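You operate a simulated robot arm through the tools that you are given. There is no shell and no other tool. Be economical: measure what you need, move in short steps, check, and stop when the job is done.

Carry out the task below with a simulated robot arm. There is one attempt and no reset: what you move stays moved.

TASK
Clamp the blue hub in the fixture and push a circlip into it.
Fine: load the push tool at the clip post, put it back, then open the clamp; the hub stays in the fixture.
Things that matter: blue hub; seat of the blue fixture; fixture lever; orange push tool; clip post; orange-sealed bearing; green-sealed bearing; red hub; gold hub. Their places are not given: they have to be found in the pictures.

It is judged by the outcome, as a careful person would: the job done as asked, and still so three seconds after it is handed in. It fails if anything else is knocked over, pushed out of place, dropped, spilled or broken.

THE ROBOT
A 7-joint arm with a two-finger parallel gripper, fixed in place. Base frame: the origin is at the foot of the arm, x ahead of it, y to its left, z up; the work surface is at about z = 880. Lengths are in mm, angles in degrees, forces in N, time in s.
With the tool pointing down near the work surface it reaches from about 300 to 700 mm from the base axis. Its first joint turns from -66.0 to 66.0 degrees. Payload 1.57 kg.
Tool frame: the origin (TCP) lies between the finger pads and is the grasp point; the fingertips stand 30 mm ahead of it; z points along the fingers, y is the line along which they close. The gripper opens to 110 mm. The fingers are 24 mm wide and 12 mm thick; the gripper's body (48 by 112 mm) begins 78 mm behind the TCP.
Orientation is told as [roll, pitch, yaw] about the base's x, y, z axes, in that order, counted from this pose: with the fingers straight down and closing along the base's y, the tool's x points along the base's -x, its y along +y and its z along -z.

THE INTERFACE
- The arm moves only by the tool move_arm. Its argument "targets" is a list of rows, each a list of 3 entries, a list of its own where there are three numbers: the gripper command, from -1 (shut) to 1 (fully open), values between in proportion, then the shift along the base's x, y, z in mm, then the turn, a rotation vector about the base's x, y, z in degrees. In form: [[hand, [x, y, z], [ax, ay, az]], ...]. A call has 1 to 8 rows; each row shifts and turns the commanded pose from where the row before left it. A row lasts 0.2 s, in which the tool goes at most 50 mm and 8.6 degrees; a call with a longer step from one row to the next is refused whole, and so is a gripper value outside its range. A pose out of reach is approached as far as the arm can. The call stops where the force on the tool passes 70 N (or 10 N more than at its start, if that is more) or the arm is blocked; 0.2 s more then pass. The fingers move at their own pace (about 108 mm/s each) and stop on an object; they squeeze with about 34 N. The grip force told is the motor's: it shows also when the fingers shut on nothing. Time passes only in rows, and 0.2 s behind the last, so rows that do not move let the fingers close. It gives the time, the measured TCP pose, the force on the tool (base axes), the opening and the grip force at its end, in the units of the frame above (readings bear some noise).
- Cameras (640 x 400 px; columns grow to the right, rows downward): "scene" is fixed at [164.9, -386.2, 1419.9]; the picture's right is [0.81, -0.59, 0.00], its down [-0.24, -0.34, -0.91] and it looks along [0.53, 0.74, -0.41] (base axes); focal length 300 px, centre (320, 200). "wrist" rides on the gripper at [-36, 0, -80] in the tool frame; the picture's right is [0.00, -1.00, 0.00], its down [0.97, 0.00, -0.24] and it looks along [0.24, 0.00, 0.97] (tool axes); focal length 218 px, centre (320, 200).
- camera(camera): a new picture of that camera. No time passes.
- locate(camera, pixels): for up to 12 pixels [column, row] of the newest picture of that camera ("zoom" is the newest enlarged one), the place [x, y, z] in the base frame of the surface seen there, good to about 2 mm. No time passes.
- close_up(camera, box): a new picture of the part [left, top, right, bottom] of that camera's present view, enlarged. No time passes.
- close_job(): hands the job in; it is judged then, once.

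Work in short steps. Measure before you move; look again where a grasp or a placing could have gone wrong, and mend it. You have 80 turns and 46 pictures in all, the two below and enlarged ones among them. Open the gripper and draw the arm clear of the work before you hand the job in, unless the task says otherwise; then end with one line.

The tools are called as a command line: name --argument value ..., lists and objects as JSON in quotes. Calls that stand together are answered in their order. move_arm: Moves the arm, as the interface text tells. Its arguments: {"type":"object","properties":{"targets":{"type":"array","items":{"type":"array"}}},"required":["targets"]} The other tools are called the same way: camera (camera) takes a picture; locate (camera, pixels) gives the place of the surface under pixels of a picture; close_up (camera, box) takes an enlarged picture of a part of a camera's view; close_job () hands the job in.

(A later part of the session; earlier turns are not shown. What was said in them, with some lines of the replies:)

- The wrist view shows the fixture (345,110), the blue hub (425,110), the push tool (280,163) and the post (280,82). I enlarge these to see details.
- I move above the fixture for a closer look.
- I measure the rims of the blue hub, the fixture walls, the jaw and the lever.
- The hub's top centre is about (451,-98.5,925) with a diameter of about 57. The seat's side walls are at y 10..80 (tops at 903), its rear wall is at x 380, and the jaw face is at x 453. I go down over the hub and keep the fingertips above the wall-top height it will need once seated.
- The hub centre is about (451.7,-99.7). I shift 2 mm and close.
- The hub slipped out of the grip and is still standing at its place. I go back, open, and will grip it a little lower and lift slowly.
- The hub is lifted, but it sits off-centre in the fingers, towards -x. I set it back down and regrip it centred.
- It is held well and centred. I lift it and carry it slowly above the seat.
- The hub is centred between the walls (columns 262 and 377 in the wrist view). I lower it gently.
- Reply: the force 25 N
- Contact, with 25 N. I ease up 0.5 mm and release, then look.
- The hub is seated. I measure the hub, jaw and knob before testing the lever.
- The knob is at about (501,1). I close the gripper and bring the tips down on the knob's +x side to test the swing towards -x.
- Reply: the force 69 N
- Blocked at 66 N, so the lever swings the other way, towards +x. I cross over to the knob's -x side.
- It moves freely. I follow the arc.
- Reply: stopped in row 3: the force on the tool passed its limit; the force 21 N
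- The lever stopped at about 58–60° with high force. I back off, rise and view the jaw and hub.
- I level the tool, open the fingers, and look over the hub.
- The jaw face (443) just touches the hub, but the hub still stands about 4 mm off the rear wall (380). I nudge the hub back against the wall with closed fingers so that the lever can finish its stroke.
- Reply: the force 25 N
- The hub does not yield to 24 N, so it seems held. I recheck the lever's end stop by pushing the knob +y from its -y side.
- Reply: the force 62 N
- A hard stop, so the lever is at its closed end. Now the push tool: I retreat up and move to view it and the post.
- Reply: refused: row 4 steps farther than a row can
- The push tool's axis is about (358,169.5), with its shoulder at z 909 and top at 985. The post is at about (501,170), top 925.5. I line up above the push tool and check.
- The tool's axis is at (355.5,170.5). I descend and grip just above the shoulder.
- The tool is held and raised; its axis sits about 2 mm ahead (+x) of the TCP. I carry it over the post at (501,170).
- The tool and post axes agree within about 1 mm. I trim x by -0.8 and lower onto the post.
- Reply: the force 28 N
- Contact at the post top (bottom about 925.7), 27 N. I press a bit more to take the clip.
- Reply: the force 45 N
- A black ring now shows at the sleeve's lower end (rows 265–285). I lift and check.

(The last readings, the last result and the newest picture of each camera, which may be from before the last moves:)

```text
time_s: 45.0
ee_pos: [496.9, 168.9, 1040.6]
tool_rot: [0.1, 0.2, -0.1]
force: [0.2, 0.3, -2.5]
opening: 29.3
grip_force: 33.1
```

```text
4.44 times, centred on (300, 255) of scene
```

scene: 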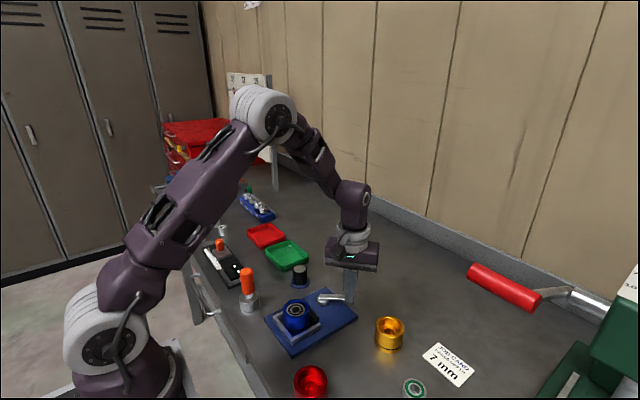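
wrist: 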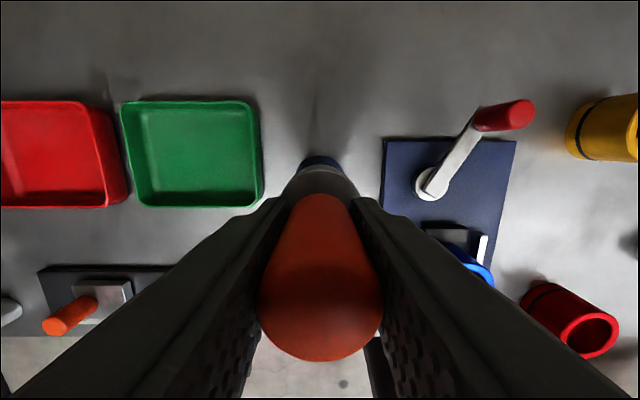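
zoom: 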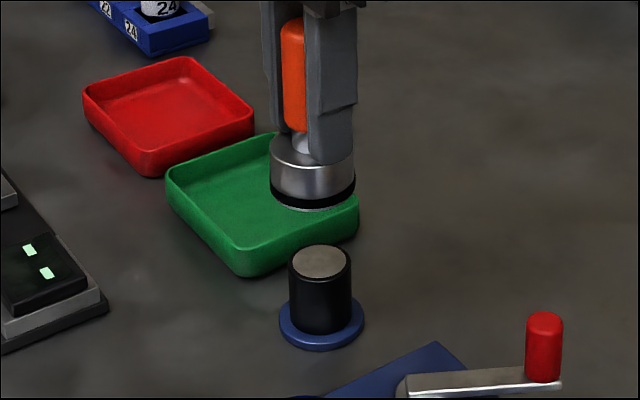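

The clip is on the tool. I carry it over the hub at (413.3,45.8).

move_arm --targets '[[-1, [-10, -15, 0], [0, 0, 0]], [-1, [-20, -28, 0], [0, 0, 0]], [-1, [-22, -32, 0], [0, 0, 0]], [-1, [-20, -28, 0], [0, 0, 0]], [-1, [-10, -15, 0], [0, 0, 0]], [-1, [-4.5, -6, 0], [0, 0, 0]], [-1, [0, 0, 0], [0, 0, 0]], [-1, [0, 0, 0], [0, 0, 0]]]'

close_up --camera "scene" --box '[250, 240, 350, 330]'

```text
time_s: 46.8
ee_pos: [410.8, 46.0, 1040.9]
tool_rot: [0.0, 0.0, 0.0]
force: [-0.2, -0.5, -2.6]
opening: 29.6
grip_force: 33.7
```

```text
4.44 times, centred on (300, 285) of scene
```

zoom: 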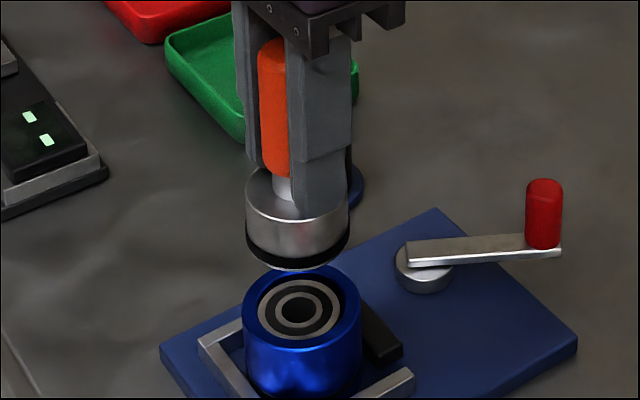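

locate --camera "zoom" --pixels '[[297, 225], [297, 235], [293, 230], [301, 230], [302, 355], [302, 345], [298, 350], [306, 350], [302, 337], [302, 333], [302, 272], [246, 303]]'

```text
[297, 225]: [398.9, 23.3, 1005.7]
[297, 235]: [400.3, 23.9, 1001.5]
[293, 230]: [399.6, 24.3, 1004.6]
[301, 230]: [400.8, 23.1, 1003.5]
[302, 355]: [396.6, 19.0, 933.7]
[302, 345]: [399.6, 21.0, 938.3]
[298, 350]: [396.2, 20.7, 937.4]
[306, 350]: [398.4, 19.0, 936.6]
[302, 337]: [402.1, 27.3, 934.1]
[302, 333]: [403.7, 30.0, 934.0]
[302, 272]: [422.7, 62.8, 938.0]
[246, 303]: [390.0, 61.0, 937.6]
```

Tool and hub axes agree within 0.6 mm. I make a small trim and lower into the hub.

move_arm --targets '[[-1, [0.5, -0.2, -12], [0, 0, 0]], [-1, [0, 0, -12], [0, 0, 0]], [-1, [0, 0, -10], [0, 0, 0]], [-1, [0, 0, -4], [0, 0, 0]], [-1, [0, 0, -2], [0, 0, 0]], [-1, [0, 0, -2], [0, 0, 0]]]'

```text
time_s: 48.2
ee_pos: [412.4, 45.7, 998.2]
tool_rot: [0.1, -0.1, 0.1]
force: [3.2, 1.7, 27.8]
opening: 29.6
grip_force: 33.4
```

Contact at 28 N. I press further in small steps.

move_arm --targets '[[-1, [0, 0, -1.5], [0, 0, 0]], [-1, [0, 0, -1.5], [0, 0, 0]], [-1, [0, 0, -1.5], [0, 0, 0]], [-1, [0, 0, 0], [0, 0, 0]]]'

close_up --camera "scene" --box '[260, 250, 340, 330]'

```text
time_s: 48.7
ee_pos: [411.7, 46.4, 998.3]
tool_rot: [0.1, 0.0, 0.0]
force: [-4.2, 2.6, 16.8]
opening: 29.7
grip_force: 33.7
stopped in row 2: the force on the tool passed its limit (the readings are from after the stop); the commanded pose is now the measured one
```

```text
5.00 times, centred on (300, 290) of scene
```

zoom: 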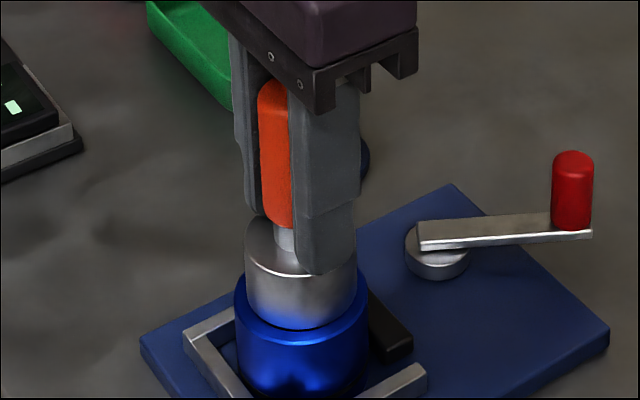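

The force peaked and the ring no longer shows on the sleeve. I lift and check.

move_arm --targets '[[-1, [0, 0, 4], [0, 0, 0]], [-1, [0, 0, 10], [0, 0, 0]], [-1, [0, 0, 20], [0, 0, 0]], [-1, [0, 0, 15], [0, 0, 0]], [-1, [0, 0, 0], [0, 0, 0]]]'

close_up --camera "scene" --box '[260, 240, 340, 330]'

```text
time_s: 49.9
ee_pos: [413.6, 45.3, 1046.7]
tool_rot: [0.0, -0.2, 0.0]
force: [-0.1, -0.2, -2.1]
opening: 29.4
grip_force: 33.9
```

```text
4.44 times, centred on (300, 285) of scene
```

zoom: 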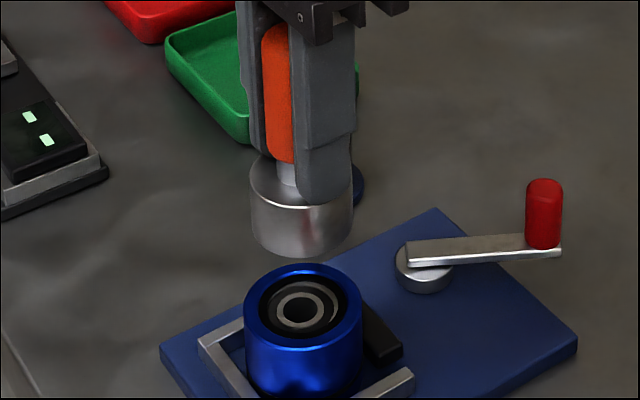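

The clip sits in the hub around the bearing. Now I carry the tool back to its place at (355.5,170.3).

move_arm --targets '[[-1, [-7, 15, 0], [0, 0, 0]], [-1, [-13, 28, 0], [0, 0, 0]], [-1, [-15, 32, 0], [0, 0, 0]], [-1, [-13, 28, 0], [0, 0, 0]], [-1, [-8, 15, 0], [0, 0, 0]], [-1, [-2, 5.5, 0], [0, 0, 0]], [-1, [0, 0, 0], [0, 0, 0]], [-1, [0, 0, 0], [0, 0, 0]]]'

```text
time_s: 51.7
ee_pos: [354.7, 170.1, 1046.6]
tool_rot: [0.1, -0.2, 0.0]
force: [0.5, -0.2, -1.6]
opening: 29.5
grip_force: 33.7
```

move_arm --targets '[[-1, [-0.5, 0, -30], [0, 0, 0]], [-1, [0, 0, -35], [0, 0, 0]], [-1, [0, 0, -25], [0, 0, 0]], [-1, [0, 0, -9], [0, 0, 0]], [-1, [0, 0, -3], [0, 0, 0]], [-1, [0, 0, -1.5], [0, 0, 0]]]'

```text
time_s: 53.1
ee_pos: [354.2, 169.9, 942.3]
tool_rot: [0.2, -0.1, 0.0]
force: [-0.4, 0.0, -2.3]
opening: 29.3
grip_force: 34.2
```

move_arm --targets '[[-1, [0, 0, -1], [0, 0, 0]], [-1, [0, 0, -1], [0, 0, 0]]]'

```text
time_s: 53.7
ee_pos: [355.7, 169.2, 940.6]
tool_rot: [0.3, -0.2, 0.0]
force: [-1.8, -3.1, 26.9]
opening: 29.4
grip_force: 33.9
```

It stands on the table. I release and rise.

move_arm --targets '[[-1, [0, 0, 0.8], [0, 0, 0]], [-0.3, [0, 0, 0], [0, 0, 0]], [0, [0, 0, 0], [0, 0, 0]], [0, [0, 0, 20], [0, 0, 0]], [0, [0, 0, 40], [0, 0, 0]], [0, [0, 0, 45], [0, 0, 0]], [0, [0, 0, 20], [-0.3, 0.2, 0]]]'

camera --camera "wrist"

```text
time_s: 55.3
ee_pos: [353.0, 168.9, 1067.2]
tool_rot: [-0.2, 0.1, 0.0]
force: [-0.2, 1.0, -0.2]
opening: 55.0
grip_force: 0.1
```

```text
7 pictures are left
```

wrist: 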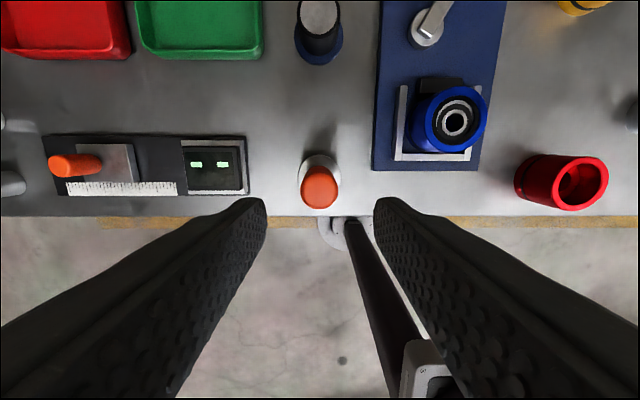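

locate --camera "wrist" --pixels '[[304, 187], [335, 187], [320, 173], [320, 202], [301, 168], [338, 168], [319, 156]]'

```text
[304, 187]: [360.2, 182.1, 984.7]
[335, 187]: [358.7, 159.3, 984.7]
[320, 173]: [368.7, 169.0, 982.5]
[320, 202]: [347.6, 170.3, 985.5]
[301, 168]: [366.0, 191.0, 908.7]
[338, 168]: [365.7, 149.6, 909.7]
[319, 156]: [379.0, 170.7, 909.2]
```

The push tool is back at its place, upright and within about 2 mm. Now I open the clamp: I go to the knob's far (+y) side with the gripper shut and yawed.

move_arm --targets '[[-1, [31, -16, 0], [0, 0, 8]], [-1, [31, -16, 0], [0, 0, 8]], [-1, [31, -16, 0], [0, 0, 8]], [-1, [31, -16, 0], [0, 0, 8]], [-1, [31, -16, 0], [0, 0, 8]], [-1, [31, -16, 0], [0, 0, 8]], [-1, [31, -15, 0], [0, 0, 8]], [-1, [0, 0, 0], [0, 0, 0]]]'

camera --camera "wrist"

```text
time_s: 57.1
ee_pos: [570.4, 57.0, 1066.7]
tool_rot: [-0.3, 0.2, 56.1]
force: [0.8, 0.7, -0.1]
opening: 0.2
grip_force: 21.1
```

```text
6 pictures are left
```

wrist: 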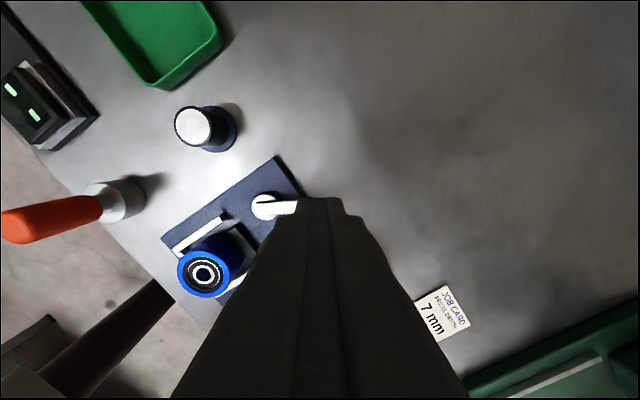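

move_arm --targets '[[-1, [0, 0, -45], [0, 0, 0]], [-1, [0, 0, -45], [0, 0, 0]], [-1, [0, 0, -29], [0, 0, 0]], [-1, [-5.8, -12.2, 0], [0, 0, 0]], [-1, [-3.3, -8.8, 0], [0, 0, -8]], [-1, [-4.5, -8.2, 0], [0, 0, -8]]]'

```text
time_s: 58.5
ee_pos: [557.9, 30.9, 947.8]
tool_rot: [-0.2, 0.0, 39.8]
force: [0.3, 0.5, -0.5]
opening: 0.0
grip_force: 21.0
```

move_arm --targets '[[-1, [-5.6, -7.5, 0], [0, 0, -8]], [-1, [-6.6, -6.7, 0], [0, 0, -8]], [-1, [-7.4, -5.7, 0], [0, 0, -8]]]'

close_up --camera "scene" --box '[250, 230, 410, 350]'

```text
time_s: 59.3
ee_pos: [539.2, 10.6, 947.4]
tool_rot: [-0.3, 0.0, 15.9]
force: [0.1, 0.1, -0.2]
opening: 0.0
grip_force: 21.2
```

```text
3.33 times, centred on (330, 290) of scene
```

zoom: 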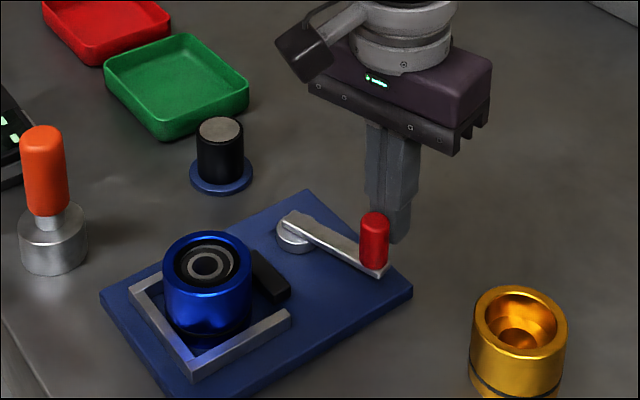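

The lever follows. I finish the swing to its open stop.

move_arm --targets '[[-1, [-8.2, -4.6, 0], [0, 0, -8]], [-1, [-8.7, -3.4, 0], [0, 0, -8]], [-1, [-3, 0, 0], [0, 0, 0]], [-1, [-2, 0, 0], [0, 0, 0]]]'

```text
time_s: 60.3
ee_pos: [521.3, 2.8, 948.5]
tool_rot: [-0.2, -0.6, -0.1]
force: [42.6, 2.0, -13.2]
opening: 0.0
grip_force: 21.3
```

The lever is at the open stop (43 N, x 521). I back off, rise clear, open the gripper and view the result.

move_arm --targets '[[-1, [12, 0, 0], [0, 0.6, 0]], [-1, [0, 0, 40], [0, 0, 0]], [-1, [0, 0, 45], [0, 0, 0]], [0.5, [-35, 15, 20], [0, 0, 0]], [0.5, [-40, 15, 0], [0, 0, 0]], [0.5, [-33, 10, 20], [0, 0, 0]], [0.5, [0, 0, 0], [0, 0, 0]]]'

camera --camera "wrist"

close_up --camera "scene" --box '[190, 210, 450, 400]'

```text
time_s: 61.9
ee_pos: [419.9, 42.1, 1073.1]
tool_rot: [-0.2, 0.8, 0.0]
force: [0.3, -1.1, -0.2]
opening: 82.4
grip_force: 0.2
```

```text
4 pictures are left
```

wrist: 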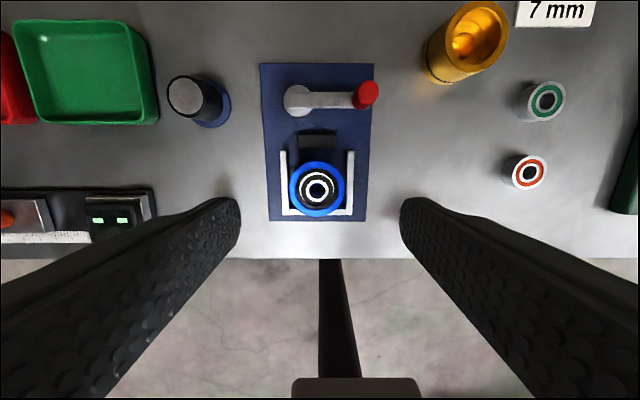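

```text
2.11 times, centred on (320, 305) of scene
```

zoom: 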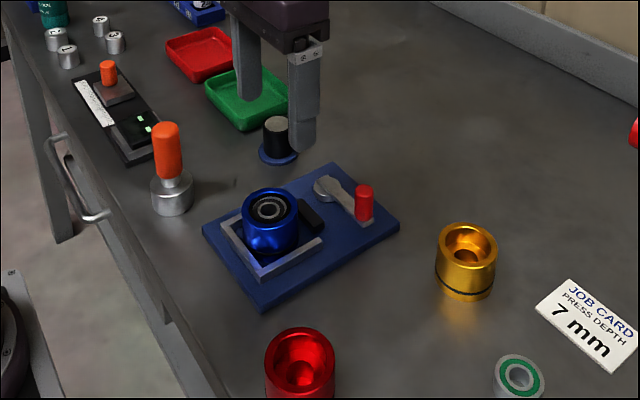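

close_up --camera "wrist" --box '[270, 120, 370, 225]'

locate --camera "zoom" --pixels '[[290, 260], [250, 250], [330, 250], [290, 212], [290, 180], [290, 312]]'

```text
3.81 times, centred on (320, 172) of wrist
```

zoom: 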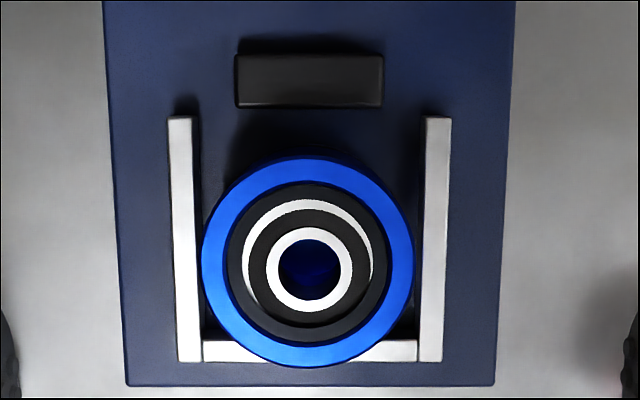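

```text
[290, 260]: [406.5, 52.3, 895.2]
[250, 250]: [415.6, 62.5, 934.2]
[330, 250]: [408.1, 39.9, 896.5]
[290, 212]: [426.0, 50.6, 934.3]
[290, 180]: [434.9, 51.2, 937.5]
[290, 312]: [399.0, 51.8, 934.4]
```

locate --camera "zoom" --pixels '[[234, 262], [384, 262], [309, 192], [309, 330], [309, 337], [262, 318], [355, 318], [309, 204], [309, 321], [309, 172], [309, 355], [240, 290]]'

```text
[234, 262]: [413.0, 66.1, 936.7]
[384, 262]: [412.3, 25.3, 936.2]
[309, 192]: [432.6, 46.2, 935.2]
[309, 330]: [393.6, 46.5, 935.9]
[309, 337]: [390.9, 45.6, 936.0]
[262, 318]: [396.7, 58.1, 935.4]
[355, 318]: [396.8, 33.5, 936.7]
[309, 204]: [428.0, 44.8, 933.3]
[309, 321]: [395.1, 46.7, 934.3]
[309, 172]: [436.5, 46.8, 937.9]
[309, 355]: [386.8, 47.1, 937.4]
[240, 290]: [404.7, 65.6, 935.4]
```

The clip lies level in the hub bore (z about 936, 1.5 below the rim) directly on the bearing. The jaw is retracted, the lever open and the push tool back. I draw the arm up clear.

move_arm --targets '[[0.5, [-10, 0, 45], [0, 0, 0]], [0.5, [-10, 0, 45], [0, 0, 0]], [0.5, [-10, 0, 45], [0, 0, 0]], [0.5, [0, 0, 0], [0, 0, 0]]]'

camera --camera "scene"

```text
time_s: 62.9
ee_pos: [392.1, 43.7, 1206.5]
tool_rot: [-0.1, 0.7, 0.0]
force: [0.5, 0.3, 0.2]
opening: 82.4
grip_force: 0.1
```

```text
1 pictures are left
```

scene: 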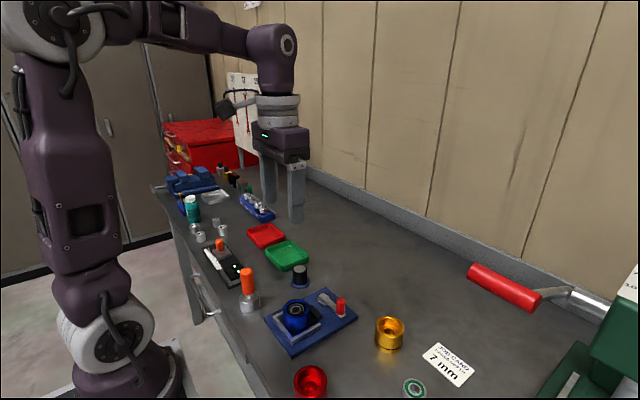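

Everything is in order, so I hand the job in.

close_job

```text
The job is handed in.
```

The circlip is pushed into the blue hub and lies level on the bearing; the push tool is back within about 2 mm of where it stood, the clamp is open, and the hub is still in the fixture. On the first pick-up the hub slipped out of the grip and shifted about 5 mm, but it stayed upright.
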